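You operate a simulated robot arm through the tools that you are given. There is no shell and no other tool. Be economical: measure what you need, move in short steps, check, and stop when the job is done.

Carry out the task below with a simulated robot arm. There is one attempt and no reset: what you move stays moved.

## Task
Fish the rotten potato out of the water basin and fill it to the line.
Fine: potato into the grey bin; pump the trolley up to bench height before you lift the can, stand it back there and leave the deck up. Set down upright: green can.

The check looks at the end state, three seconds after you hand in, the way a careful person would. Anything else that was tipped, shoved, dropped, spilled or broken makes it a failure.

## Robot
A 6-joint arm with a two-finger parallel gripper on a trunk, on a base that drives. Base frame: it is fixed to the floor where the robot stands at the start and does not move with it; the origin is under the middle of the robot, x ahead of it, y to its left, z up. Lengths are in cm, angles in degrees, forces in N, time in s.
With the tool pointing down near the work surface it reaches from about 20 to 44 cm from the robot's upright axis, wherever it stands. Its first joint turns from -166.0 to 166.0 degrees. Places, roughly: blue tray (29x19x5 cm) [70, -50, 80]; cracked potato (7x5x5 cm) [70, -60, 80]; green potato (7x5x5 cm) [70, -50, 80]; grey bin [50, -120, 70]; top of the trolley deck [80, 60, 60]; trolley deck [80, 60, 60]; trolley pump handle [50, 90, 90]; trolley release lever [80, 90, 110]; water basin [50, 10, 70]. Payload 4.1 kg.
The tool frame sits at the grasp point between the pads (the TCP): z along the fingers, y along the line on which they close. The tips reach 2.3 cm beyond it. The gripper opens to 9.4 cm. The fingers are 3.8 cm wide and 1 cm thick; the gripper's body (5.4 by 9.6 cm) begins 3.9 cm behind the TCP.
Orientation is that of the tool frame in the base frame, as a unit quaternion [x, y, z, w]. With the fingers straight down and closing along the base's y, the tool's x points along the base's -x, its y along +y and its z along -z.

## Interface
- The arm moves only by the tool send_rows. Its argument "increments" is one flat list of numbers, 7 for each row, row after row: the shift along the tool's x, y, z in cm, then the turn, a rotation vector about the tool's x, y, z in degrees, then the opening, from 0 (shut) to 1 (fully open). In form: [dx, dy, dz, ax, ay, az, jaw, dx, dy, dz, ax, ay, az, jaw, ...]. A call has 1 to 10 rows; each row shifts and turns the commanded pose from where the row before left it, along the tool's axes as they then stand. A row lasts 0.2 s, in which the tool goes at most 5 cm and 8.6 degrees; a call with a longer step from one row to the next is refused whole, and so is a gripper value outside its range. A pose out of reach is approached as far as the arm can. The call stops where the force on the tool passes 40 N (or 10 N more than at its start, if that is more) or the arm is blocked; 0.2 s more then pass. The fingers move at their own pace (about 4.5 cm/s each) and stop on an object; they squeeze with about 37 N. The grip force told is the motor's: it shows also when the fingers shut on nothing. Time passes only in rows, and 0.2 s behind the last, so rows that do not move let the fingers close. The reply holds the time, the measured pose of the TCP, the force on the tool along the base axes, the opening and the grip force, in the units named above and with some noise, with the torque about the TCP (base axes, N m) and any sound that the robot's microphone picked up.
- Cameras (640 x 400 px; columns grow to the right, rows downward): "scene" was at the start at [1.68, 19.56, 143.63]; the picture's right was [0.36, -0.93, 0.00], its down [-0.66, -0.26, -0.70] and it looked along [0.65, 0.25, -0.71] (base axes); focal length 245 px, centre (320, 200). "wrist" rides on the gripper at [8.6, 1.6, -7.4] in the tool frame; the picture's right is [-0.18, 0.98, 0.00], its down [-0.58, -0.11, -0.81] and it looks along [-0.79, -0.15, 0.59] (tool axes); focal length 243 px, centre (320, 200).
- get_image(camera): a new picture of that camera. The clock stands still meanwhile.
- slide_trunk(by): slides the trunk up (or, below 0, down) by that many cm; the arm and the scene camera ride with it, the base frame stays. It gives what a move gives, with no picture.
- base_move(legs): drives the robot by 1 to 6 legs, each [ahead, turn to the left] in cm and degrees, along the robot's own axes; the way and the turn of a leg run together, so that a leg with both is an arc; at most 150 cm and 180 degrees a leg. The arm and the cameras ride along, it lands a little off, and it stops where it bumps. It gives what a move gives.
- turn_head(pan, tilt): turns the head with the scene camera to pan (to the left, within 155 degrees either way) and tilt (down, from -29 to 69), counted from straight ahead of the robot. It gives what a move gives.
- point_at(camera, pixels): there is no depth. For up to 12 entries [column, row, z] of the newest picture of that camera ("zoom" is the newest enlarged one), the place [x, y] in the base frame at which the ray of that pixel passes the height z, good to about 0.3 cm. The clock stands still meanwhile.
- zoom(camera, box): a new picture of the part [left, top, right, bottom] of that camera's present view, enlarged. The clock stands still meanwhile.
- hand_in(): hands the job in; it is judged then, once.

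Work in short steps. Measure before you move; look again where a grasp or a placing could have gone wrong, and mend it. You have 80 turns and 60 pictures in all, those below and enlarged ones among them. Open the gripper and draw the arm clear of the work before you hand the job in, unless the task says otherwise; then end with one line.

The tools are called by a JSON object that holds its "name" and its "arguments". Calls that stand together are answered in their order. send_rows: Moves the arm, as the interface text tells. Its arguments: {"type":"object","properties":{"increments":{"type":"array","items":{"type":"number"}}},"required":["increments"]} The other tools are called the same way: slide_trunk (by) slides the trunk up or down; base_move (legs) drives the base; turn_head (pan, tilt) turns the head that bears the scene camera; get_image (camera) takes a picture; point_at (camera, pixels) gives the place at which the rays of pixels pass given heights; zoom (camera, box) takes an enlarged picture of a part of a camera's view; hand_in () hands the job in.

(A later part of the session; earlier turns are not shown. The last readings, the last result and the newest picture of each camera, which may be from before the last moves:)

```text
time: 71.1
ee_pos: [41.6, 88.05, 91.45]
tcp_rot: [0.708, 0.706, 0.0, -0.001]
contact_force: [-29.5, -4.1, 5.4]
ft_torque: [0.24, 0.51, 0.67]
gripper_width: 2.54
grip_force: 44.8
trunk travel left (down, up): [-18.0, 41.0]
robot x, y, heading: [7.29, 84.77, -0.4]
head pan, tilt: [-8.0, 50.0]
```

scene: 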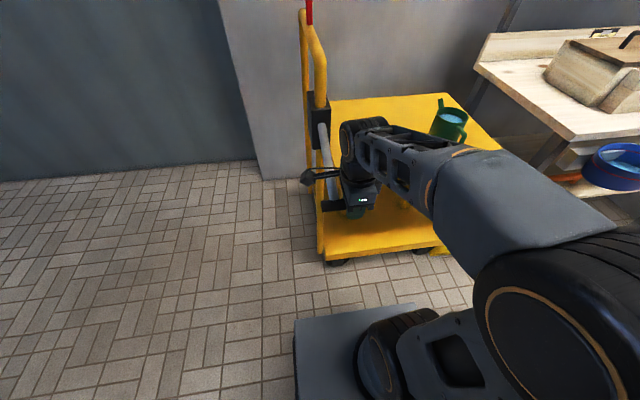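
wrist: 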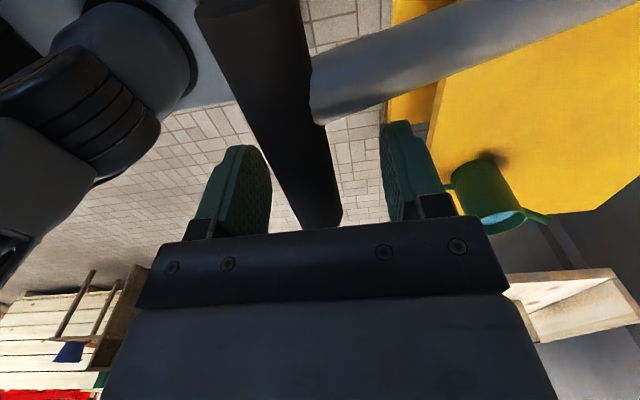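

Near the top; I go a little further to see whether the handle goes above 93.

{"name": "send_rows", "arguments": {"increments": [0, -0.1, -1, 0, 0, 0, 0, 0, 0.3, -1, 0, 0, 0, 0, 0, 0.4, -1, 0, 0, 0, 0, 0, 0.4, -1, 0, 0, 0, 0]}}

{"name": "get_image", "arguments": {"camera": "scene"}}

```text
time: 71.8
ee_pos: [42.17, 88.07, 93.15]
tcp_rot: [0.708, 0.706, -0.008, -0.007]
contact_force: [-10.3, -0.7, -14.7]
ft_torque: [0.12, -0.12, 0.25]
gripper_width: 2.54
grip_force: 44.7
trunk travel left (down, up): [-18.0, 41.0]
robot x, y, heading: [7.17, 84.94, -0.6]
head pan, tilt: [-8.0, 50.0]
stopped in row 3: the force on the tool passed its limit at 52 N (the readings are from after the stop); the commanded pose is now the measured one
```

```text
26 pictures are left
```

scene: 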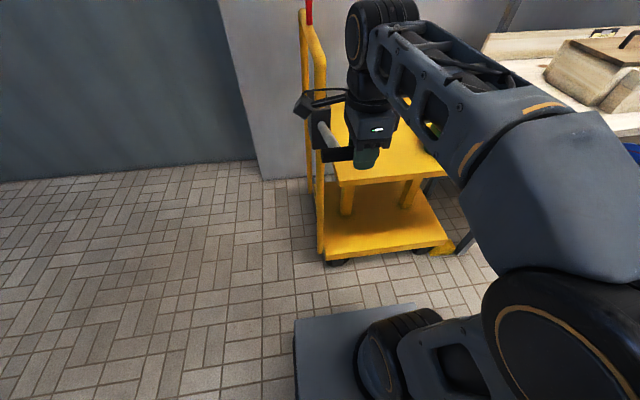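

I zoom to measure how much the deck has risen with one stroke.

{"name": "zoom", "arguments": {"camera": "scene", "box": [290, 60, 530, 210]}}

```text
2.67 times, centred on (410, 135) of scene
```

zoom: 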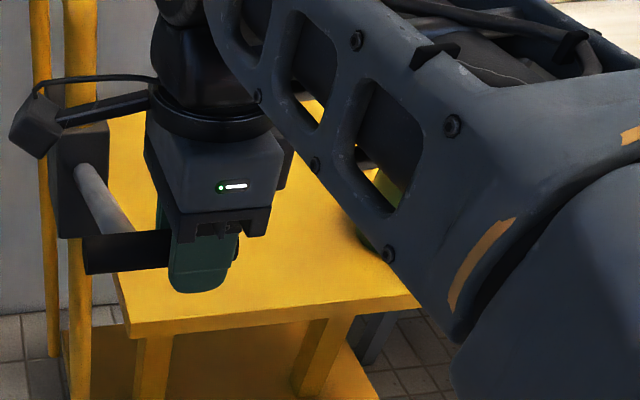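

One stroke raised the deck about 4.5 cm. I do two more full strokes along the measured arc.

{"name": "send_rows", "arguments": {"increments": [0, -0.55, 1.7, 0, 0, 0, 0, 0, -0.5, 1.8, 0, 0, 0, 0, 0, -0.15, 1.9, 0, 0, 0, 0, 0, -0.05, 1.9, 0, 0, 0, 0, 0, 0.05, 1.9, 0, 0, 0, 0, 0, 0.15, 1.9, 0, 0, 0, 0, 0, 0.4, 1.9, 0, 0, 0, 0, 0, 0.6, 1.8, 0, 0, 0, 0]}}

{"name": "send_rows", "arguments": {"increments": [0, -0.6, -1.8, 0, 0, 0, 0, 0, -0.4, -1.9, 0, 0, 0, 0, 0, -0.15, -1.9, 0, 0, 0, 0, 0, -0.05, -1.9, 0, 0, 0, 0, 0, 0.05, -1.9, 0, 0, 0, 0, 0, 0.15, -1.9, 0, 0, 0, 0, 0, 0.5, -1.8, 0, 0, 0, 0, 0, 0.5, -1.6, 0, 0, 0, 0]}}

{"name": "send_rows", "arguments": {"increments": [0, -0.55, 1.7, 0, 0, 0, 0, 0, -0.5, 1.8, 0, 0, 0, 0, 0, -0.15, 1.9, 0, 0, 0, 0, 0, -0.05, 1.9, 0, 0, 0, 0, 0, 0.05, 1.9, 0, 0, 0, 0, 0, 0.15, 1.9, 0, 0, 0, 0, 0, 0.4, 1.9, 0, 0, 0, 0, 0, 0.6, 1.8, 0, 0, 0, 0]}}

{"name": "get_image", "arguments": {"camera": "scene"}}

```text
time: 73.6
ee_pos: [42.19, 87.98, 78.63]
tcp_rot: [0.708, 0.706, -0.003, -0.003]
contact_force: [29.8, 4.7, 16.0]
ft_torque: [-0.41, -0.27, 0.71]
gripper_width: 2.54
grip_force: 44.9
trunk travel left (down, up): [-18.0, 41.0]
robot x, y, heading: [7.68, 84.42, -0.2]
head pan, tilt: [-8.0, 50.0]
```

```text
time: 75.5
ee_pos: [42.12, 88.0, 92.37]
tcp_rot: [0.709, 0.705, -0.015, -0.012]
contact_force: [7.2, 0.7, -20.1]
ft_torque: [0.16, -0.26, 0.44]
gripper_width: 2.54
grip_force: 45.4
trunk travel left (down, up): [-18.0, 41.0]
robot x, y, heading: [7.4, 84.91, -0.3]
head pan, tilt: [-8.0, 50.0]
stopped in row 8: the force on the tool passed its limit at 51 N (the readings are from after the stop); the commanded pose is now the measured one
```

```text
time: 76.5
ee_pos: [40.85, 87.98, 85.31]
tcp_rot: [0.708, 0.706, -0.007, -0.005]
contact_force: [17.8, 3.6, -0.3]
ft_torque: [-0.14, 0.21, 0.41]
gripper_width: 2.52
grip_force: 44.9
trunk travel left (down, up): [-18.0, 41.0]
robot x, y, heading: [7.62, 84.86, -0.4]
head pan, tilt: [-8.0, 50.0]
stopped in row 5: the force on the tool passed its limit at 44 N (the readings are from after the stop); the commanded pose is now the measured one
```

```text
24 pictures are left
```

scene: 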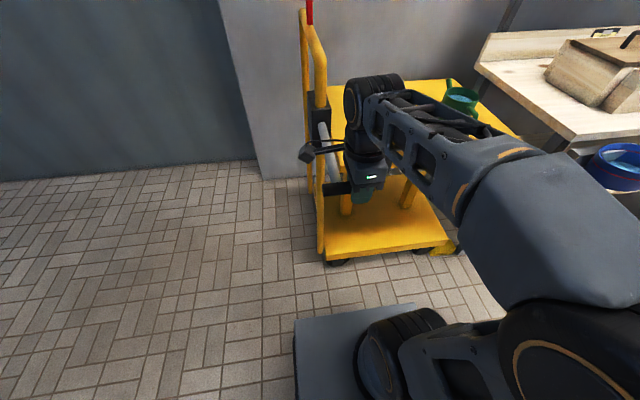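

Stopped mid-stroke because of x drift (env +18 N). I ease +0.4 cm in x and finish the downstroke, then go up.

{"name": "send_rows", "arguments": {"increments": [0, 0.45, 0.3, 0, 0, 0, 0, 0, 0.15, 1.7, 0, 0, 0, 0, 0, 0.3, 1.8, 0, 0, 0, 0, 0, 0.5, 1.8, 0, 0, 0, 0, 0, 0.5, 1.3, 0, 0, 0, 0]}}

{"name": "send_rows", "arguments": {"increments": [0, -0.6, -1.8, 0, 0, 0, 0, 0, -0.4, -1.9, 0, 0, 0, 0, 0, -0.15, -1.9, 0, 0, 0, 0, 0, -0.05, -1.9, 0, 0, 0, 0, 0, 0.05, -1.9, 0, 0, 0, 0, 0, 0.25, -1.9, 0, 0, 0, 0, 0, 0.5, -1.8, 0, 0, 0, 0, 0, 0.5, -1.2, 0, 0, 0, 0]}}

{"name": "zoom", "arguments": {"camera": "scene", "box": [290, 20, 640, 210]}}

```text
time: 77.7
ee_pos: [42.15, 87.99, 78.2]
tcp_rot: [0.709, 0.705, -0.011, -0.008]
contact_force: [-30.6, 6.7, -8.2]
ft_torque: [-0.22, -0.55, 0.62]
gripper_width: 2.57
grip_force: 45.4
trunk travel left (down, up): [-18.0, 41.0]
robot x, y, heading: [7.66, 85.36, -0.4]
head pan, tilt: [-8.0, 50.0]
```

```text
time: 78.4
ee_pos: [41.13, 87.96, 82.43]
tcp_rot: [0.708, 0.707, -0.012, -0.011]
contact_force: [-15.9, 4.5, -0.9]
ft_torque: [-0.13, -0.26, 0.18]
gripper_width: 2.55
grip_force: 44.8
trunk travel left (down, up): [-18.0, 41.0]
robot x, y, heading: [7.2, 85.06, -0.4]
head pan, tilt: [-8.0, 50.0]
stopped in row 3: the force on the tool passed its limit at 45 N (the readings are from after the stop); the commanded pose is now the measured one
```

```text
1.83 times, centred on (465, 115) of scene
```

zoom: 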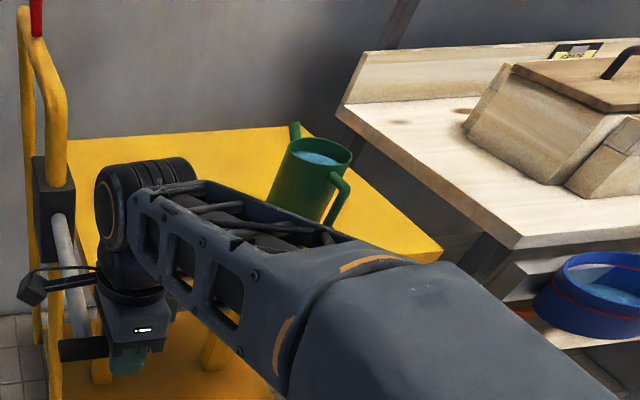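

I measure the deck's near-right corner and the bench's corner from this view at candidate heights.

{"name": "point_at", "arguments": {"camera": "zoom", "pixels": [[442, 249, 70], [442, 249, 74], [442, 249, 78], [513, 247, 78], [513, 247, 82], [337, 109, 78], [337, 109, 82], [302, 128, 70], [302, 128, 74], [302, 128, 78]]}}

```text
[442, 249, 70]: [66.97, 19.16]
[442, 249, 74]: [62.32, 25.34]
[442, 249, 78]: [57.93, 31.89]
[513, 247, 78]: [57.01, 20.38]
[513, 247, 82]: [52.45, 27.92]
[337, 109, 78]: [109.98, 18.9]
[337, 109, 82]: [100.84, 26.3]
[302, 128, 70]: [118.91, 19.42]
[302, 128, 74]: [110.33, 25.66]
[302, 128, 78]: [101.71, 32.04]
```

Bench top comes to z≈77.6 (corner 57.6, 19.6); the deck is at ≈73–75. One more stroke should bring it level: first finish the upstroke.

{"name": "send_rows", "arguments": {"increments": [0, -0.3, -1, 0, 0, 0, 0, 0, -0.1, -1.8, 0, 0, 0, 0, 0, 0.0, -1.8, 0, 0, 0, 0, 0, 0.15, -1.8, 0, 0, 0, 0, 0, 0.35, -1.8, 0, 0, 0, 0, 0, 0.5, -1.5, 0, 0, 0, 0]}}

{"name": "zoom", "arguments": {"camera": "scene", "box": [290, 20, 640, 210]}}

```text
time: 79.8
ee_pos: [41.88, 87.88, 92.3]
tcp_rot: [0.708, 0.706, -0.011, -0.009]
contact_force: [-33.1, 9.1, 8.8]
ft_torque: [0.35, 0.46, 0.29]
gripper_width: 2.5
grip_force: 45.1
trunk travel left (down, up): [-18.0, 41.0]
robot x, y, heading: [7.73, 84.65, -0.1]
head pan, tilt: [-8.0, 50.0]
```

```text
1.83 times, centred on (465, 115) of scene
```

zoom: 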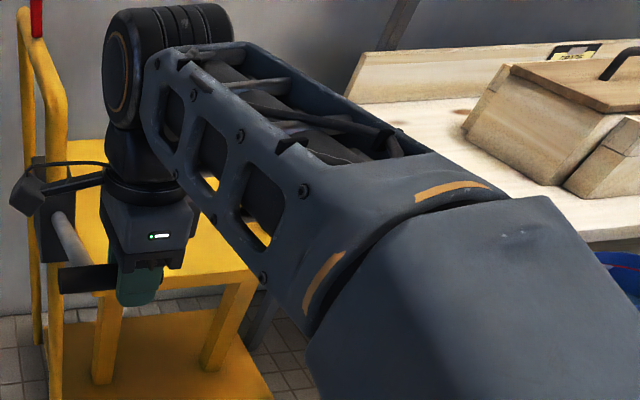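

At the top. Now the fourth downstroke, with x eased first.

{"name": "send_rows", "arguments": {"increments": [0, -0.6, 1.2, 0, 0, 0, 0, 0, -0.45, 1.8, 0, 0, 0, 0, 0, -0.15, 1.9, 0, 0, 0, 0, 0, 0, 1.9, 0, 0, 0, 0, 0, 0.1, 1.9, 0, 0, 0, 0, 0, 0.25, 1.9, 0, 0, 0, 0, 0, 0.4, 1.9, 0, 0, 0, 0, 0, 0.6, 1.7, 0, 0, 0, 0]}}

{"name": "zoom", "arguments": {"camera": "scene", "box": [290, 20, 640, 210]}}

```text
time: 81.7
ee_pos: [42.32, 87.97, 78.21]
tcp_rot: [0.708, 0.706, -0.005, -0.004]
contact_force: [3.6, 4.0, 7.6]
ft_torque: [-0.31, 0.21, 0.05]
gripper_width: 2.53
grip_force: 44.7
trunk travel left (down, up): [-18.0, 41.0]
robot x, y, heading: [7.49, 84.78, -0.2]
head pan, tilt: [-8.0, 50.0]
stopped in row 8: the force on the tool passed its limit at 47 N (the readings are from after the stop); the commanded pose is now the measured one
```

```text
1.83 times, centred on (465, 115) of scene
```

zoom: 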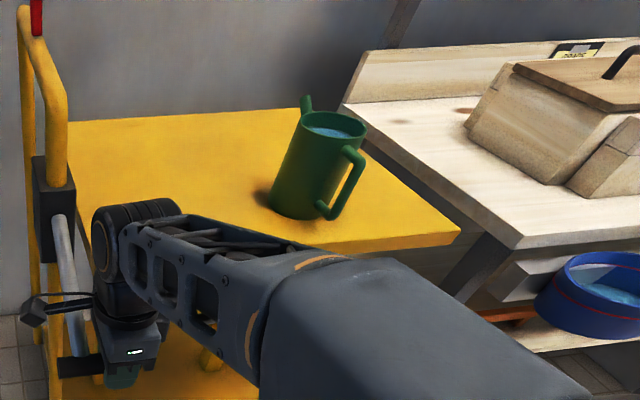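

The deck rose again. I measure its corners against the bench's.

{"name": "point_at", "arguments": {"camera": "zoom", "pixels": [[459, 233, 74], [459, 233, 76], [459, 233, 78], [459, 233, 80], [513, 247, 77.6], [337, 109, 77.6], [300, 107, 76], [300, 107, 78], [300, 107, 80], [310, 218, 78]]}}

```text
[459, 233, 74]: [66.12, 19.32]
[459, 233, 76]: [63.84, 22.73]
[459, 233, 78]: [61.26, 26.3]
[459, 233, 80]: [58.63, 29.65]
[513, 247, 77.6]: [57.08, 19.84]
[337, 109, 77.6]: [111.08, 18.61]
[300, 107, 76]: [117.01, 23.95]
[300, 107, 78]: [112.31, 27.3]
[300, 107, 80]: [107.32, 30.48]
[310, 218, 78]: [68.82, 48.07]
```

Estimates put the deck at ≈78, bench ≈77.6 — level within error; I'll recheck from another viewpoint. I bring the handle back up to its rest, release it and lift clear.

{"name": "send_rows", "arguments": {"increments": [0, -0.5, -1.6, 0, 0, 0, 0, 0, -0.45, -1.8, 0, 0, 0, 0, 0, -0.3, -1.8, 0, 0, 0, 0, 0, -0.15, -1.8, 0, 0, 0, 0, 0, 0, -1.8, 0, 0, 0, 0, 0, 0.15, -1.8, 0, 0, 0, 0, 0, 0.4, -1.8, 0, 0, 0, 0, 0, 0.4, -1.2, 0, 0, 0, 0]}}

{"name": "send_rows", "arguments": {"increments": [0, 0, 0, 0, 0, 0, 0.65, 0, 0, 0, 0, 0, 0, 0.65, 0, 0, 0, 0, 0, 0, 0.65, 0, 0, -2, 0, 0, 0, 0.65, 0, 0, -3, 0, 0, 0, 0.65, 0, 0, -3, 0, 0, 0, 0.65]}}

{"name": "slide_trunk", "arguments": {"by": 14}}

{"name": "get_image", "arguments": {"camera": "scene"}}

```text
time: 83.5
ee_pos: [41.7, 87.89, 91.78]
tcp_rot: [0.709, 0.705, -0.006, -0.005]
contact_force: [-26.0, 1.3, 3.6]
ft_torque: [0.25, 0.68, 0.63]
gripper_width: 2.54
grip_force: 45.0
trunk travel left (down, up): [-18.0, 41.0]
robot x, y, heading: [7.43, 84.91, -0.4]
head pan, tilt: [-8.0, 50.0]
```

```text
time: 84.9
ee_pos: [42.14, 87.93, 99.75]
tcp_rot: [0.709, 0.705, -0.005, -0.005]
contact_force: [-0.2, 0.5, -0.7]
ft_torque: [-0.01, -0.02, -0.02]
gripper_width: 6.1
grip_force: 0.1
trunk travel left (down, up): [-18.0, 41.0]
robot x, y, heading: [7.56, 85.03, -0.4]
head pan, tilt: [-8.0, 50.0]
```

```text
time: 86.6
ee_pos: [42.26, 88.0, 113.64]
tcp_rot: [0.708, 0.706, -0.006, -0.006]
contact_force: [-0.1, 0.2, 0.5]
ft_torque: [0.02, 0.0, 0.03]
gripper_width: 6.1
grip_force: 0.2
trunk travel left (down, up): [-32.0, 27.0]
robot x, y, heading: [7.34, 84.86, -0.3]
head pan, tilt: [-8.0, 50.0]
```

```text
20 pictures are left
```

scene: 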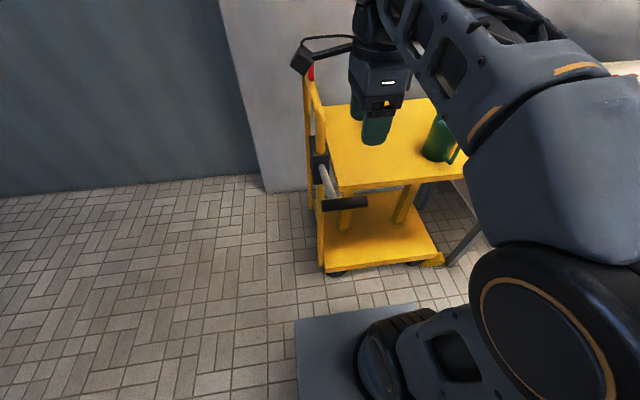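

The handle is free. Next the can: handle points to -x, spout to +x. I drive round to face it at y≈50, keeping the arm high.

{"name": "base_move", "arguments": {"legs": [[0, -90], [35, 0], [0, 90], [7, 0]]}}

{"name": "turn_head", "arguments": {"pan": -15, "tilt": 45}}

{"name": "get_image", "arguments": {"camera": "scene"}}

```text
time: 97.0
ee_pos: [49.55, 51.39, 113.72]
tcp_rot: [0.719, 0.695, -0.006, -0.006]
contact_force: [0.6, -0.5, 0.4]
ft_torque: [-0.05, 0.04, 0.02]
gripper_width: 6.1
grip_force: 0.0
trunk travel left (down, up): [-32.0, 27.0]
robot x, y, heading: [15.18, 49.71, -2.0]
head pan, tilt: [-8.0, 50.0]
```

```text
time: 97.6
ee_pos: [49.52, 51.39, 113.69]
tcp_rot: [0.719, 0.695, -0.006, -0.007]
contact_force: [0.8, -0.5, 0.6]
ft_torque: [0.01, 0.03, 0.0]
gripper_width: 6.1
grip_force: 0.1
trunk travel left (down, up): [-32.0, 27.0]
robot x, y, heading: [14.66, 49.04, -1.8]
head pan, tilt: [-15.0, 45.0]
```

```text
19 pictures are left
```

scene: 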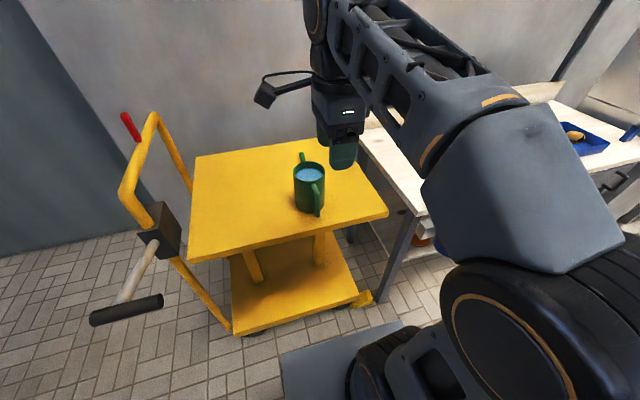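

The can stands at (309,188), handle toward me at (318,200). I zoom and measure can, deck corner (388,213) and bench.

{"name": "zoom", "arguments": {"camera": "scene", "box": [250, 130, 450, 255]}}

{"name": "point_at", "arguments": {"camera": "scene", "pixels": [[388, 212, 76], [388, 212, 78], [388, 212, 80], [191, 260, 76], [191, 260, 78], [191, 260, 80], [305, 209, 78], [295, 175, 90], [326, 173, 90], [318, 208, 80], [318, 190, 87], [302, 156, 92]]}}

```text
3.20 times, centred on (350, 192) of scene
```

zoom: 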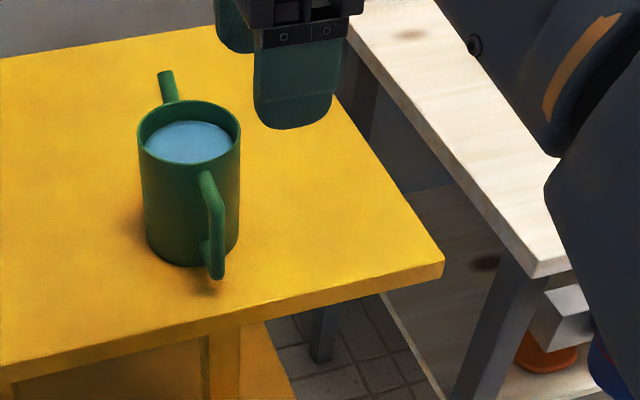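

```text
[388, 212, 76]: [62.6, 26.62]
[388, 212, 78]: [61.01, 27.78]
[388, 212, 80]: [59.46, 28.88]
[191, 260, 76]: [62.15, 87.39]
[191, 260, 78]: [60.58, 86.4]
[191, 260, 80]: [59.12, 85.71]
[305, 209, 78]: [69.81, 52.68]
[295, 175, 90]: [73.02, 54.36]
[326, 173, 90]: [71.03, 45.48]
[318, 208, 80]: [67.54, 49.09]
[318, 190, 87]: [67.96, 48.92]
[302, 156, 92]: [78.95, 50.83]
```

I measure the bench corner (zoom 535,277) the same way, so deck and bench heights compare fairly.

{"name": "point_at", "arguments": {"camera": "zoom", "pixels": [[533, 278, 76], [533, 278, 78], [533, 278, 80], [444, 263, 76], [444, 263, 78], [444, 263, 80], [190, 262, 78], [138, 125, 90], [240, 125, 90], [215, 190, 88], [215, 278, 80], [163, 75, 92]]}}

```text
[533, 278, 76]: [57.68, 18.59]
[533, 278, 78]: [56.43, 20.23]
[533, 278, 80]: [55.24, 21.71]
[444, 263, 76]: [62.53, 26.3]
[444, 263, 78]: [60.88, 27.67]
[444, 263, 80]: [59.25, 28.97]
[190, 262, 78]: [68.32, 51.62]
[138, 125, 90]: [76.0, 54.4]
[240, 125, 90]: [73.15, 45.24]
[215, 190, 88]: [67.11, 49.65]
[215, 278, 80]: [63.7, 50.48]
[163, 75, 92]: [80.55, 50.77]
```

Deck ≈79.0, bench ≈78.5: level. The can (⌀9.2, rim ≈92) is too wide for the jaws, so I'll take the handle from the front with the tool near-horizontal, camera on top. First I turn the tool to that attitude.

{"name": "send_rows", "arguments": {"increments": [0, 3, 0, 0, 0, 0, 0.5, 0, 3, 0, 0, 0, 0, 0.5, 0, 0, 0, 0, 0, 8.5, 0.5, 0, 0, 0, 0, 0, 8.5, 0.5, 0, 0, 0, 0, 0, 8.5, 0.5, 0, 0, 0, 0, 0, 8.5, 0.5, 0, 0, 0, 0, 0, 8.5, 0.5, 0, 0, 0, 0, 0, 8.5, 0.5, 0, 0, 0, 0, 0, 8.5, 0.5, 0, 0, 0, 0, 0, 8.5, 0.5]}}

{"name": "send_rows", "arguments": {"increments": [0, 0, 0, 0, 0, 7, 0.5, 0, 0, 0, 0, 0, 7, 0.5, 0, 0, 0, 0, 0, 6, 0.5, 0, 0, 0, 0, 8, 0, 0.5, 0, 0, 0, 0, 8, 0, 0.5, 0, 0, 0, 0, 8, 0, 0.5, 0, 0, 0, 0, 8, 0, 0.5, 0, 0, 0, 0, 8, 0, 0.5, 0, 0, 0, 0, 8, 0, 0.5]}}

```text
time: 99.8
ee_pos: [55.43, 51.2, 113.64]
tcp_rot: [0.985, 0.173, -0.008, -0.002]
contact_force: [-0.5, -0.3, -0.1]
ft_torque: [-0.04, -0.01, -0.02]
gripper_width: 4.69
grip_force: 0.0
trunk travel left (down, up): [-32.0, 27.0]
robot x, y, heading: [14.58, 49.31, -1.9]
head pan, tilt: [-15.0, 45.0]
```

```text
time: 101.8
ee_pos: [55.21, 44.76, 113.5]
tcp_rot: [0.916, 0.001, 0.401, 0.0]
contact_force: [0.9, -0.6, -0.5]
ft_torque: [0.03, 0.04, -0.04]
gripper_width: 4.71
grip_force: 0.1
out of reach, approached as far as the arm can: row 2, 3
trunk travel left (down, up): [-32.0, 27.0]
robot x, y, heading: [14.88, 49.28, -2.1]
head pan, tilt: [-15.0, 45.0]
```

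The attitude is right (pitch 47°), only y slid to 44.8. I finish the pitch and correct y to ~49.7.

{"name": "send_rows", "arguments": {"increments": [0, -2.5, 0, 0, 8, 0, 0.5, 0, -2.5, 0, 0, 8, 0, 0.5, 0, 0, 0, 0, 8, 0, 0.5, 0, 0, 0, 0, 8, 0, 0.5, 0, 0, 0, 0, 0, 0, 0.5]}}

{"name": "get_image", "arguments": {"camera": "scene"}}

{"name": "get_image", "arguments": {"camera": "wrist"}}

```text
time: 102.9
ee_pos: [58.44, 48.54, 108.76]
tcp_rot: [0.816, 0.002, 0.578, -0.008]
contact_force: [-0.4, 0.9, 1.4]
ft_torque: [0.01, 0.01, 0.0]
gripper_width: 4.72
grip_force: 0.1
out of reach, approached as far as the arm can: row 2
trunk travel left (down, up): [-32.0, 27.0]
robot x, y, heading: [14.57, 49.63, -2.1]
head pan, tilt: [-15.0, 45.0]
stopped in row 5: the arm was blocked; the commanded pose is now the measured one
```

```text
17 pictures are left
```

scene: 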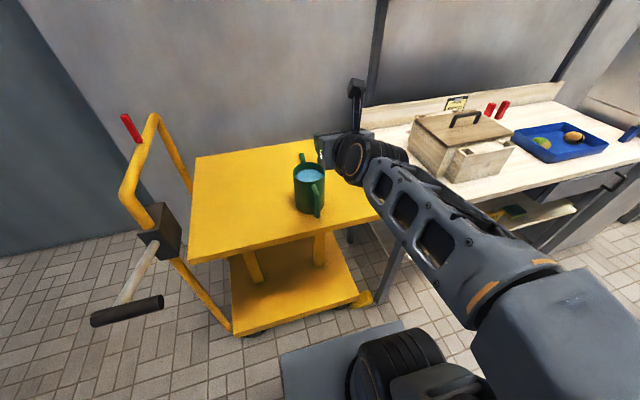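

```text
16 pictures are left
```

wrist: 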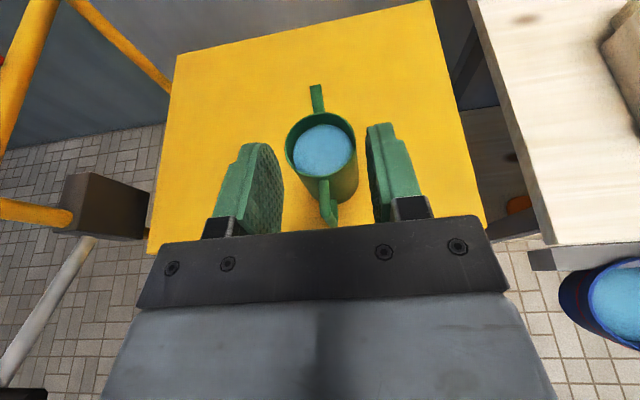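

A clear view; pitch is 19° below horizontal, which suits. I measure handle and can axis from the wrist picture.

{"name": "point_at", "arguments": {"camera": "wrist", "pixels": [[324, 182, 90], [330, 206, 88], [331, 222, 84], [331, 222, 81], [286, 150, 92], [356, 150, 92], [321, 112, 92], [322, 178, 92], [316, 88, 92], [150, 250, 79], [483, 222, 79]]}}

{"name": "zoom", "arguments": {"camera": "wrist", "box": [240, 70, 400, 240]}}

{"name": "zoom", "arguments": {"camera": "scene", "box": [270, 130, 370, 230]}}

```text
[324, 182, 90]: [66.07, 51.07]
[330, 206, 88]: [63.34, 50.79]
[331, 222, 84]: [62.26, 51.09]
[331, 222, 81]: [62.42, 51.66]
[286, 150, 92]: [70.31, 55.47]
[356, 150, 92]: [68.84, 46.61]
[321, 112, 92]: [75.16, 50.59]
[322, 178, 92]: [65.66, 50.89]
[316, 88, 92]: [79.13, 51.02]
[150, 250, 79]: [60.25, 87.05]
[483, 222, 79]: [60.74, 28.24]
```

```text
2.35 times, centred on (320, 155) of wrist
```

zoom: 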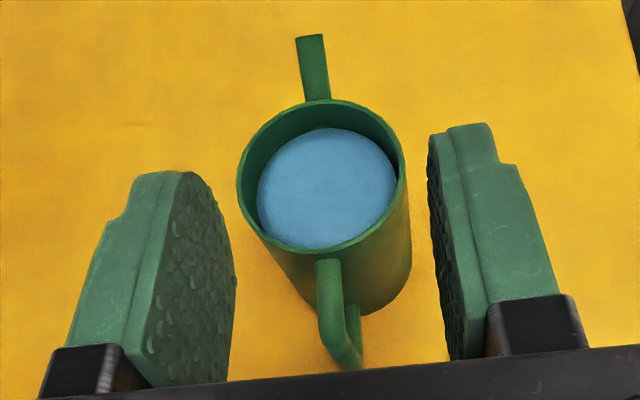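

```text
4.00 times, centred on (320, 180) of scene
```

zoom: 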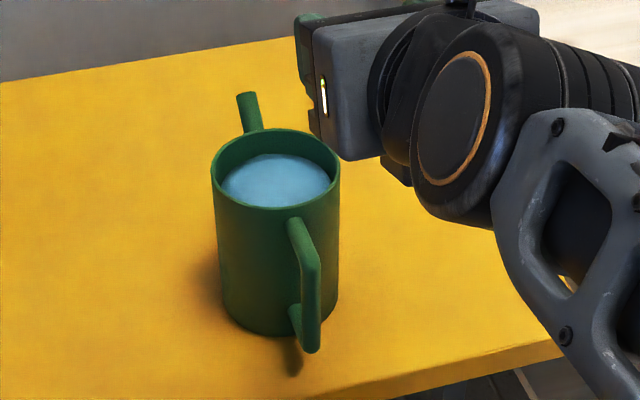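

Handle bar: x≈63.3, y≈50.9, z 82–89; can axis ≈(70.6, 50.9). I step back slightly, align y, then lower with the trunk in front of the handle.

{"name": "send_rows", "arguments": {"increments": [-0.66, -2.35, -1.89, 0, 0, 0, 0.5, 0, 0, 0, 0, 0, 0, 0.5]}}

{"name": "slide_trunk", "arguments": {"by": -22}}

{"name": "get_image", "arguments": {"camera": "wrist"}}

```text
time: 103.7
ee_pos: [57.84, 48.77, 105.77]
tcp_rot: [0.836, -0.004, 0.549, -0.004]
contact_force: [-0.8, -0.1, 0.6]
ft_torque: [0.0, -0.01, 0.02]
gripper_width: 4.71
grip_force: 0.1
out of reach, approached as far as the arm can: row 1
trunk travel left (down, up): [-32.0, 27.0]
robot x, y, heading: [14.75, 49.47, -2.1]
head pan, tilt: [-15.0, 45.0]
stopped in row 2: the arm was blocked; the commanded pose is now the measured one
```

```text
time: 106.0
ee_pos: [58.34, 48.72, 83.35]
tcp_rot: [0.838, -0.005, 0.546, -0.004]
contact_force: [0.1, -0.4, 0.4]
ft_torque: [0.01, -0.02, 0.03]
gripper_width: 4.69
grip_force: 0.0
trunk travel left (down, up): [-10.0, 49.0]
robot x, y, heading: [14.57, 49.28, -2.2]
head pan, tilt: [-15.0, 45.0]
```

```text
13 pictures are left
```

wrist: 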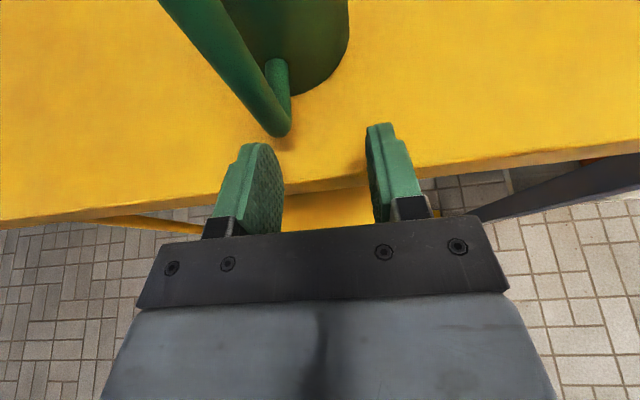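

The fingers are 2 cm right of the handle and low; the arm is near a joint limit in y. So I raise the trunk 2.5 cm and turn the base 3° left instead.

{"name": "slide_trunk", "arguments": {"by": 2.7}}

{"name": "base_move", "arguments": {"legs": [[0, 3]]}}

{"name": "get_image", "arguments": {"camera": "wrist"}}

```text
time: 106.7
ee_pos: [58.29, 48.75, 86.33]
tcp_rot: [0.838, -0.005, 0.546, -0.005]
contact_force: [-0.5, 0.7, -0.1]
ft_torque: [0.03, -0.02, -0.01]
gripper_width: 4.71
grip_force: 0.0
trunk travel left (down, up): [-12.7, 46.3]
robot x, y, heading: [14.68, 49.43, -1.7]
head pan, tilt: [-15.0, 45.0]
```

```text
time: 107.6
ee_pos: [58.19, 51.07, 86.09]
tcp_rot: [0.838, 0.018, 0.546, -0.019]
contact_force: [-1.0, 0.3, 0.2]
ft_torque: [0.01, -0.03, 0.01]
gripper_width: 4.7
grip_force: 0.0
trunk travel left (down, up): [-12.7, 46.3]
robot x, y, heading: [14.55, 49.41, 0.9]
head pan, tilt: [-15.0, 45.0]
```

```text
12 pictures are left
```

wrist: 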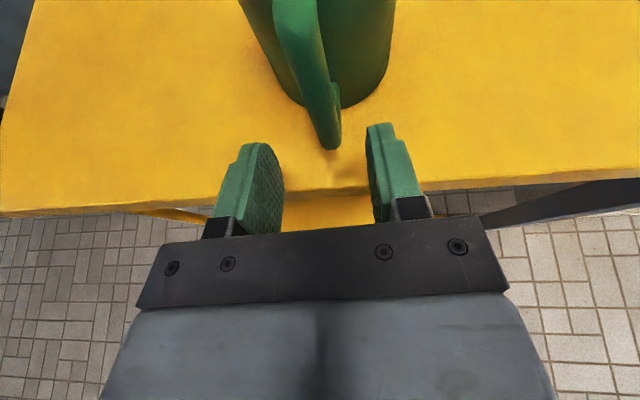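

The handle is now centred between the fingers (333,145). I drive 4.5 cm ahead so the pads straddle the bar.

{"name": "base_move", "arguments": {"legs": [[4.4, 0]]}}

{"name": "zoom", "arguments": {"camera": "wrist", "box": [200, 0, 460, 240]}}

```text
time: 108.5
ee_pos: [62.73, 51.03, 86.05]
tcp_rot: [0.838, 0.018, 0.544, -0.019]
contact_force: [-0.6, 0.4, 0.8]
ft_torque: [0.01, 0.02, 0.03]
gripper_width: 4.7
grip_force: 0.0
trunk travel left (down, up): [-12.7, 46.3]
robot x, y, heading: [19.45, 49.24, 0.8]
head pan, tilt: [-15.0, 45.0]
```

```text
1.67 times, centred on (330, 120) of wrist
```

zoom: 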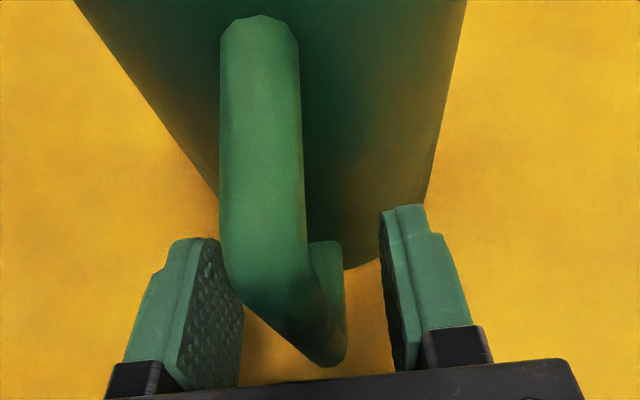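

The bar is between the pads. I close on it.

{"name": "send_rows", "arguments": {"increments": [0, 0, 0, 0, 0, 0, 0.3, 0, 0, 0, 0, 0, 0, 0.15, 0, 0, 0, 0, 0, 0, 0.0, 0, 0, 0, 0, 0, 0, 0.0, 0, 0, 0, 0, 0, 0, 0.0]}}

{"name": "slide_trunk", "arguments": {"by": 3}}

```text
time: 109.7
ee_pos: [62.58, 51.21, 86.01]
tcp_rot: [0.838, 0.018, 0.545, -0.019]
contact_force: [0.2, -0.5, 0.2]
ft_torque: [-0.1, 0.01, -0.02]
gripper_width: 1.36
grip_force: 36.8
trunk travel left (down, up): [-12.7, 46.3]
robot x, y, heading: [19.54, 49.21, 1.0]
head pan, tilt: [-15.0, 45.0]
```

```text
time: 110.4
ee_pos: [62.28, 51.07, 89.18]
tcp_rot: [0.837, 0.017, 0.546, -0.018]
contact_force: [-0.5, 0.2, -2.9]
ft_torque: [0.01, 0.21, -0.01]
gripper_width: 1.33
grip_force: 36.7
trunk travel left (down, up): [-15.7, 43.3]
robot x, y, heading: [18.96, 49.29, 1.1]
head pan, tilt: [-15.0, 45.0]
```

Lifted: 2.9 N load and the grip holds. I raise well above everything, back off from the trolley and drive to face the basin (robot y≈5).

{"name": "slide_trunk", "arguments": {"by": 19}}

{"name": "base_move", "arguments": {"legs": [[-25, 0], [0, -91], [44.5, 0], [0, 90]]}}

{"name": "turn_head", "arguments": {"pan": -12, "tilt": 45}}

{"name": "get_image", "arguments": {"camera": "scene"}}

```text
time: 112.5
ee_pos: [62.36, 51.15, 108.19]
tcp_rot: [0.837, 0.016, 0.546, -0.017]
contact_force: [0.9, 0.6, -4.0]
ft_torque: [0.02, 0.21, 0.01]
gripper_width: 1.33
grip_force: 37.0
trunk travel left (down, up): [-34.7, 24.3]
robot x, y, heading: [19.15, 49.61, 0.8]
head pan, tilt: [-15.0, 45.0]
```

```text
time: 124.3
ee_pos: [37.48, 6.7, 108.26]
tcp_rot: [0.837, 0.016, 0.547, -0.018]
contact_force: [-0.2, -1.2, -3.0]
ft_torque: [0.01, 0.25, 0.02]
gripper_width: 1.39
grip_force: 37.0
trunk travel left (down, up): [-34.7, 24.3]
robot x, y, heading: [-5.45, 4.88, 0.9]
head pan, tilt: [-15.0, 45.0]
```

```text
time: 125.0
ee_pos: [37.52, 6.68, 108.15]
tcp_rot: [0.836, 0.017, 0.548, -0.018]
contact_force: [0.0, 0.8, -3.4]
ft_torque: [0.02, 0.22, 0.0]
gripper_width: 1.33
grip_force: 37.3
trunk travel left (down, up): [-34.7, 24.3]
robot x, y, heading: [-5.96, 5.3, 0.6]
head pan, tilt: [-12.0, 45.0]
```

```text
10 pictures are left
```

scene: 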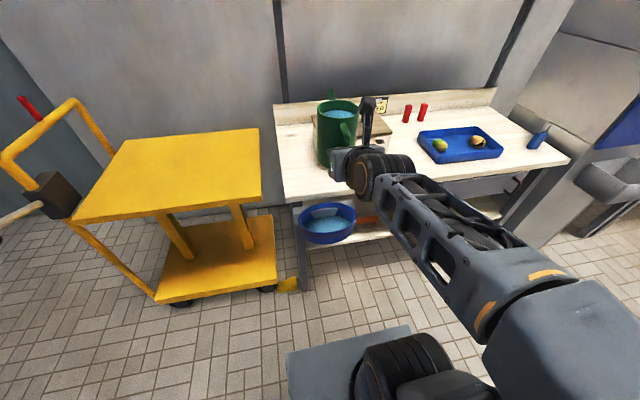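

The can is level over the basin side: TCP (37.5, 6.7, 108). I set up the pouring point: back 3.5 cm and trunk down 15, so the spout will be just above the basin's middle when tipped.

{"name": "base_move", "arguments": {"legs": [[-3.5, 0]]}}

{"name": "slide_trunk", "arguments": {"by": -15}}

{"name": "send_rows", "arguments": {"increments": [0, 0, 0, 0, -4, 0, 0, 0, 0, 0, 0, -4, 0, 0, 0, 0, 0, 0, -4, 0, 0, 0, 0, 0, 0, -4, 0, 0, 0, 0, 0, 0, -4, 0, 0, 0, 0, 0, 0, 0, 0, 0]}}

{"name": "get_image", "arguments": {"camera": "scene"}}

```text
time: 125.8
ee_pos: [34.11, 6.73, 108.18]
tcp_rot: [0.837, 0.017, 0.547, -0.018]
contact_force: [-0.2, 0.8, -3.6]
ft_torque: [0.01, 0.2, 0.01]
gripper_width: 1.35
grip_force: 37.1
trunk travel left (down, up): [-34.7, 24.3]
robot x, y, heading: [-9.04, 4.92, 0.9]
head pan, tilt: [-12.0, 45.0]
```

```text
time: 127.6
ee_pos: [34.09, 6.58, 93.19]
tcp_rot: [0.837, 0.017, 0.547, -0.018]
contact_force: [0.3, -0.9, -3.0]
ft_torque: [0.01, 0.22, -0.03]
gripper_width: 1.35
grip_force: 36.9
trunk travel left (down, up): [-19.7, 39.3]
robot x, y, heading: [-9.14, 5.34, 0.8]
head pan, tilt: [-12.0, 45.0]
```

```text
time: 129.0
ee_pos: [34.13, 5.45, 93.09]
tcp_rot: [0.919, 0.022, 0.393, -0.018]
contact_force: [-0.1, 0.9, -1.8]
ft_torque: [-0.01, 0.23, -0.01]
gripper_width: 1.37
grip_force: 37.3
out of reach, approached as far as the arm can: row 2, 3, 5
trunk travel left (down, up): [-19.7, 39.3]
robot x, y, heading: [-9.19, 5.28, 0.5]
head pan, tilt: [-12.0, 45.0]
```

```text
9 pictures are left
```

scene: 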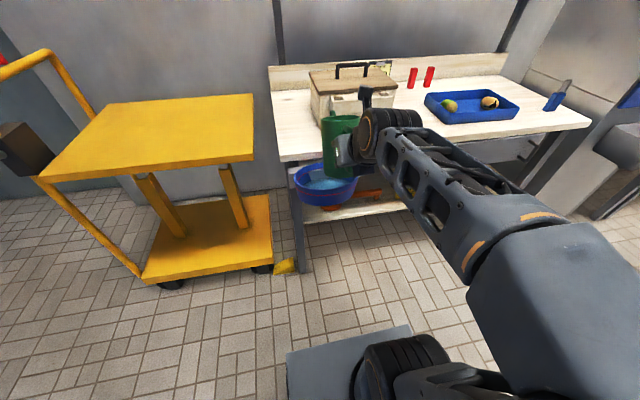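

Tilt is ~21°, no loss yet seen and only small y drift. I tip 20° more and look closely.

{"name": "send_rows", "arguments": {"increments": [0, 0, 0, 0, -4, 0, 0, 0, 0, 0, 0, -4, 0, 0, 0, 0, 0, 0, -4, 0, 0, 0, 0, 0, 0, -4, 0, 0, 0, 0, 0, 0, -4, 0, 0, 0, 0, 0, 0, 0, 0, 0]}}

{"name": "zoom", "arguments": {"camera": "scene", "box": [270, 90, 400, 220]}}

```text
time: 130.4
ee_pos: [33.95, 3.93, 92.93]
tcp_rot: [0.974, 0.024, 0.226, -0.013]
contact_force: [0.1, -0.9, -3.2]
ft_torque: [0.0, 0.18, -0.03]
gripper_width: 1.34
grip_force: 37.3
out of reach, approached as far as the arm can: row 2, 4
trunk travel left (down, up): [-19.7, 39.3]
robot x, y, heading: [-9.05, 5.27, 1.2]
head pan, tilt: [-12.0, 45.0]
```

```text
3.08 times, centred on (335, 155) of scene
```

zoom: 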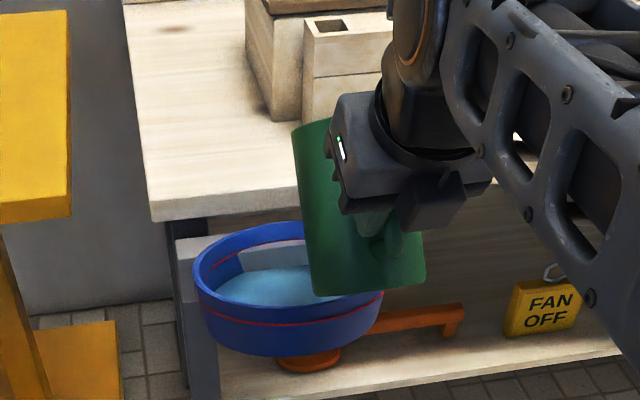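

Tilt is ~40°, water not yet flowing; the spout sits at x≈51, a bit far. I pull the can back 3 cm (and slightly left) before tipping on.

{"name": "send_rows", "arguments": {"increments": [-1.57, -0.65, -0.21, 0, 0, 0, 0, -1.57, -0.65, -0.21, 0, 0, 0, 0, 0, 0, 0, 0, 0, 0, 0]}}

{"name": "send_rows", "arguments": {"increments": [0, 0, 0, 0, -3, 0, 0, 0, 0, 0, 0, -3, 0, 0, 0, 0, 0, 0, -3, 0, 0, 0, 0, 0, 0, 0, 0, 0, 0, 0, 0, 0, 0, 0, 0, 0, 0, 0, 0, 0, 0, 0]}}

{"name": "zoom", "arguments": {"camera": "scene", "box": [270, 90, 400, 220]}}

```text
time: 131.2
ee_pos: [30.95, 4.3, 91.91]
tcp_rot: [0.973, 0.024, 0.227, -0.013]
contact_force: [-0.3, -0.2, -2.5]
ft_torque: [0.01, 0.16, 0.01]
gripper_width: 1.32
grip_force: 37.3
out of reach, approached as far as the arm can: row 1, 2
trunk travel left (down, up): [-19.7, 39.3]
robot x, y, heading: [-9.13, 5.63, 0.6]
head pan, tilt: [-12.0, 45.0]
```

```text
time: 132.6
ee_pos: [30.96, 3.63, 91.92]
tcp_rot: [0.988, 0.025, 0.151, -0.011]
contact_force: [0.4, 0.3, -3.0]
ft_torque: [0.06, 0.15, 0.06]
gripper_width: 1.33
grip_force: 36.9
out of reach, approached as far as the arm can: row 2
trunk travel left (down, up): [-19.7, 39.3]
robot x, y, heading: [-9.1, 5.26, 0.7]
head pan, tilt: [-12.0, 45.0]
```

```text
3.08 times, centred on (335, 155) of scene
```

zoom: 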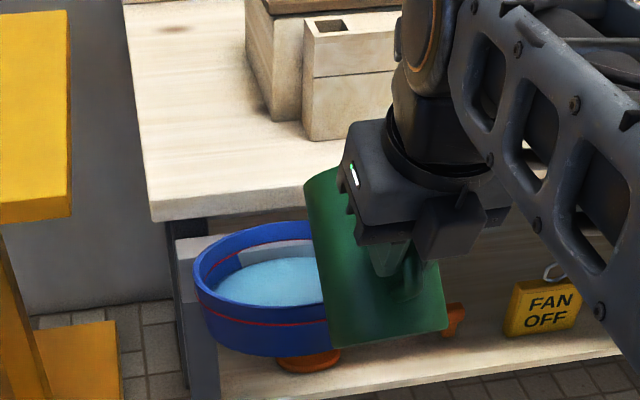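

Water has begun to flow: the surface in the basin rose toward the line (back edge now ~row 262 vs line ~248). I tip 3° more, hold, and zoom tightly on the basin.

{"name": "send_rows", "arguments": {"increments": [0, 0, 0, 0, -3, 0, 0, 0, 0, 0, 0, 0, 0, 0, 0, 0, 0, 0, 0, 0, 0, 0, 0, 0, 0, 0, 0, 0, 0, 0, 0, 0, 0, 0, 0]}}

{"name": "zoom", "arguments": {"camera": "scene", "box": [303, 155, 353, 215]}}

```text
time: 133.8
ee_pos: [30.97, 3.56, 91.96]
tcp_rot: [0.992, 0.025, 0.124, -0.011]
contact_force: [-0.5, 0.0, -2.8]
ft_torque: [0.03, 0.15, 0.02]
gripper_width: 1.36
grip_force: 36.8
out of reach, approached as far as the arm can: row 1
trunk travel left (down, up): [-19.7, 39.3]
robot x, y, heading: [-9.16, 5.02, 1.2]
head pan, tilt: [-12.0, 45.0]
```

```text
6.67 times, centred on (328, 185) of scene
```

zoom: 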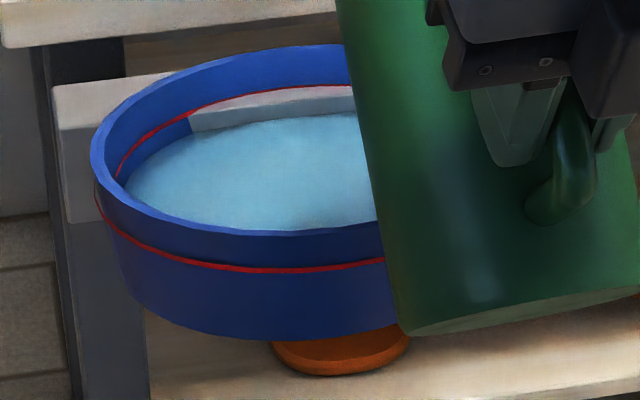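

The line is clearly seen: the water is still about 1.8 cm below it at the back wall. I tip another 6° with a hold.

{"name": "send_rows", "arguments": {"increments": [0, 0, 0, 0, -3, 0, 0, 0, 0, 0, 0, 0, 0, 0, 0, 0, 0, 0, -3, 0, 0, 0, 0, 0, 0, 0, 0, 0, 0, 0, 0, 0, 0, 0, 0, 0, 0, 0, 0, 0, 0, 0]}}

{"name": "zoom", "arguments": {"camera": "scene", "box": [303, 155, 353, 215]}}

```text
time: 135.2
ee_pos: [30.84, 3.16, 91.92]
tcp_rot: [0.997, 0.026, 0.072, -0.009]
contact_force: [0.5, 0.2, -2.8]
ft_torque: [-0.02, 0.07, 0.02]
gripper_width: 1.33
grip_force: 36.8
out of reach, approached as far as the arm can: row 3
trunk travel left (down, up): [-19.7, 39.3]
robot x, y, heading: [-9.2, 4.82, 1.0]
head pan, tilt: [-12.0, 45.0]
```

```text
6.67 times, centred on (328, 185) of scene
```

zoom: 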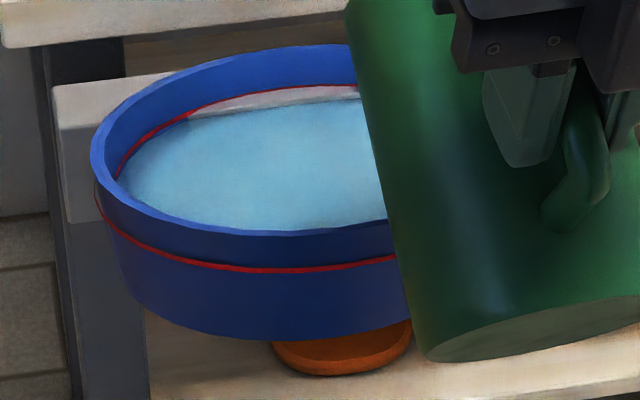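

The surface rose about half the gap (now ~row 102, line ~90 at column 300). I tip 4° more and hold.

{"name": "send_rows", "arguments": {"increments": [0, 0, 0, 0, -2, 0, 0, 0, 0, 0, 0, 0, 0, 0, 0, 0, 0, 0, -2, 0, 0, 0, 0, 0, 0, 0, 0, 0, 0, 0, 0, 0, 0, 0, 0, 0, 0, 0, 0, 0, 0, 0]}}

{"name": "zoom", "arguments": {"camera": "scene", "box": [303, 155, 353, 215]}}

```text
time: 136.6
ee_pos: [30.86, 3.04, 91.94]
tcp_rot: [0.999, 0.026, 0.037, -0.008]
contact_force: [-0.2, 0.2, -3.5]
ft_torque: [-0.02, 0.11, 0.01]
gripper_width: 1.36
grip_force: 36.6
out of reach, approached as far as the arm can: row 3
trunk travel left (down, up): [-19.7, 39.3]
robot x, y, heading: [-8.98, 4.93, 0.8]
head pan, tilt: [-12.0, 45.0]
```

```text
6.67 times, centred on (328, 185) of scene
```

zoom: 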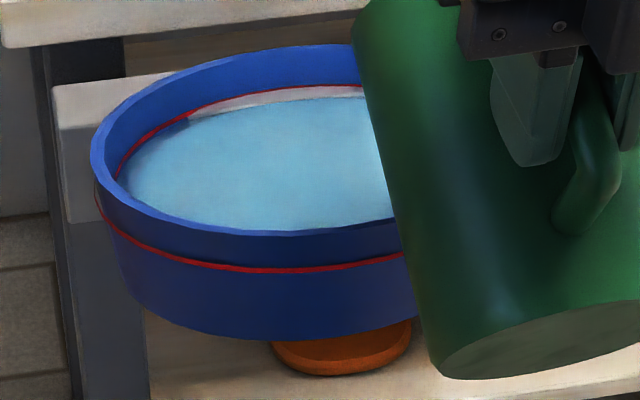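

Only a small rise (row ~100, line ~90). I tip 6° more and hold.

{"name": "send_rows", "arguments": {"increments": [0, 0, 0, 0, -3, 0, 0, 0, 0, 0, 0, 0, 0, 0, 0, 0, 0, 0, -3, 0, 0, 0, 0, 0, 0, 0, 0, 0, 0, 0, 0, 0, 0, 0, 0, 0, 0, 0, 0, 0, 0, 0]}}

{"name": "zoom", "arguments": {"camera": "scene", "box": [303, 155, 353, 215]}}

```text
time: 138.0
ee_pos: [30.93, 2.69, 91.91]
tcp_rot: [1.0, 0.026, -0.016, -0.006]
contact_force: [0.1, 0.6, -4.2]
ft_torque: [0.02, 0.07, 0.0]
gripper_width: 1.38
grip_force: 37.1
trunk travel left (down, up): [-19.7, 39.3]
robot x, y, heading: [-9.19, 4.9, 0.8]
head pan, tilt: [-12.0, 45.0]
```

```text
6.67 times, centred on (328, 185) of scene
```

zoom: 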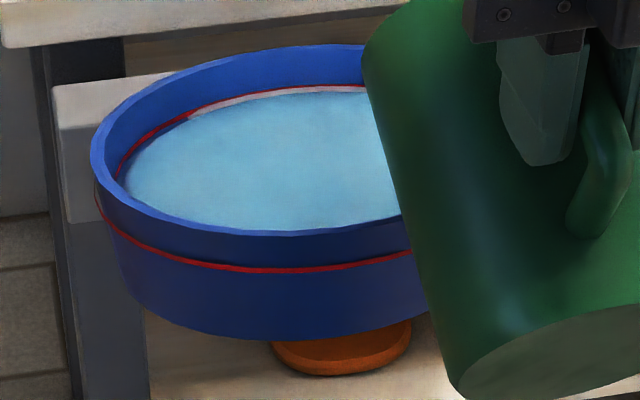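

Gap is now only ~4 zoom px (≈0.3 cm). A last 3° with a short hold, then back upright to ~45° and check.

{"name": "send_rows", "arguments": {"increments": [0, 0, 0, 0, -3, 0, 0, 0, 0, 0, 0, 0, 0, 0, 0, 0, 0, 0, 0, 0, 0, 0, 0, 0, 0, 0, 0, 0]}}

{"name": "send_rows", "arguments": {"increments": [0, 0, 0, 0, 6, 0, 0, 0, 0, 0, 0, 6, 0, 0, 0, 0, 0, 0, 6, 0, 0, 0, 0, 0, 0, 6, 0, 0, 0, 0, 0, 0, 6, 0, 0, 0, 0, 0, 0, 0, 0, 0]}}

{"name": "zoom", "arguments": {"camera": "scene", "box": [303, 155, 353, 215]}}

```text
time: 139.0
ee_pos: [30.89, 2.57, 91.99]
tcp_rot: [0.999, 0.027, -0.042, -0.006]
contact_force: [-0.5, 0.6, -3.9]
ft_torque: [-0.01, 0.07, 0.01]
gripper_width: 1.35
grip_force: 36.9
out of reach, approached as far as the arm can: row 1
trunk travel left (down, up): [-19.7, 39.3]
robot x, y, heading: [-9.27, 5.11, 0.7]
head pan, tilt: [-12.0, 45.0]
```

```text
time: 140.4
ee_pos: [30.94, 2.62, 91.96]
tcp_rot: [0.975, 0.021, 0.22, -0.011]
contact_force: [0.5, 0.0, -3.0]
ft_torque: [0.03, 0.17, 0.0]
gripper_width: 1.34
grip_force: 37.0
trunk travel left (down, up): [-19.7, 39.3]
robot x, y, heading: [-8.68, 5.27, 1.2]
head pan, tilt: [-12.0, 45.0]
```

```text
6.67 times, centred on (328, 185) of scene
```

zoom: 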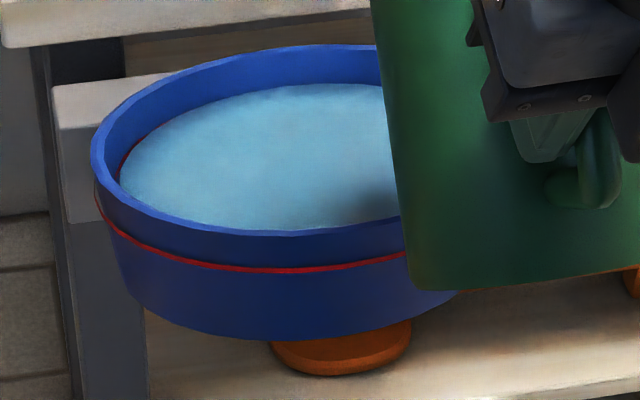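

The water now stands at the line. I bring the can fully level again.

{"name": "send_rows", "arguments": {"increments": [0, 0, 0, 0, 6, 0, 0, 0, 0, 0, 0, 6, 0, 0, 0, 0, 0, 0, 6, 0, 0, 0, 0, 0, 0, 6, 0, 0, 0, 0, 0, 0, 6, 0, 0, 0, 0, 0, 0, 6, 0, 0, 0, 0, 0, 0, 5, 0, 0, 0, 0, 0, 0, 0, 0, 0]}}

{"name": "slide_trunk", "arguments": {"by": 15}}

```text
time: 142.4
ee_pos: [32.41, 2.49, 88.11]
tcp_rot: [0.867, 0.013, 0.497, -0.031]
contact_force: [-0.1, 0.0, -2.4]
ft_torque: [0.02, 0.21, -0.04]
gripper_width: 1.37
grip_force: 37.2
trunk travel left (down, up): [-19.7, 39.3]
robot x, y, heading: [-8.76, 4.84, 1.1]
head pan, tilt: [-12.0, 45.0]
stopped in row 8: the arm was blocked; the commanded pose is now the measured one
```

```text
time: 144.1
ee_pos: [32.35, 2.38, 103.04]
tcp_rot: [0.866, 0.013, 0.499, -0.03]
contact_force: [0.5, 0.2, -3.6]
ft_torque: [-0.01, 0.22, 0.01]
gripper_width: 1.33
grip_force: 37.1
trunk travel left (down, up): [-34.7, 24.3]
robot x, y, heading: [-8.95, 5.41, 1.1]
head pan, tilt: [-12.0, 45.0]
```

Still 6° short of level — the arm stopped at a limit with a lower pose than before. I move up and forward to the earlier good pose and finish levelling.

{"name": "send_rows", "arguments": {"increments": [2.7, -0.4, -0.4, 0, 0, 0, 0, 2.7, -0.4, -0.4, 0, 0, 0, 0, 0, 0, 0, 0, 3, 0, 0, 0, 0, 0, 0, 3.3, 0, 0, 0, 0, 0, 0, 0, 0, 0]}}

```text
time: 145.3
ee_pos: [34.19, 3.14, 108.26]
tcp_rot: [0.837, 0.01, 0.547, -0.029]
contact_force: [0.1, 0.3, -2.7]
ft_torque: [0.0, 0.2, 0.01]
gripper_width: 1.31
grip_force: 37.0
trunk travel left (down, up): [-34.7, 24.3]
robot x, y, heading: [-8.85, 4.94, 0.7]
head pan, tilt: [-12.0, 45.0]
```

Level again (same attitude as when lifted, bar ~1.5° roll, which I trim). Then I drive back to the trolley with the can high.

{"name": "send_rows", "arguments": {"increments": [0, 0, 0, 0, 0, -1.6, 0, 0, 0, 0, 0, 0, 0, 0]}}

{"name": "base_move", "arguments": {"legs": [[0, 90], [47, 0], [0, -90]]}}

```text
time: 145.9
ee_pos: [34.21, 3.07, 108.27]
tcp_rot: [0.837, 0.022, 0.547, -0.022]
contact_force: [-0.2, -0.2, -2.2]
ft_torque: [0.01, 0.21, 0.0]
gripper_width: 1.34
grip_force: 36.3
trunk travel left (down, up): [-34.7, 24.3]
robot x, y, heading: [-9.2, 4.93, 0.8]
head pan, tilt: [-12.0, 45.0]
```

```text
time: 156.2
ee_pos: [34.26, 50.67, 108.16]
tcp_rot: [0.837, 0.037, 0.545, -0.032]
contact_force: [-1.0, -0.5, -3.3]
ft_torque: [0.0, 0.19, -0.01]
gripper_width: 1.35
grip_force: 36.6
trunk travel left (down, up): [-34.7, 24.3]
robot x, y, heading: [-9.09, 51.19, 3.2]
head pan, tilt: [-12.0, 45.0]
```

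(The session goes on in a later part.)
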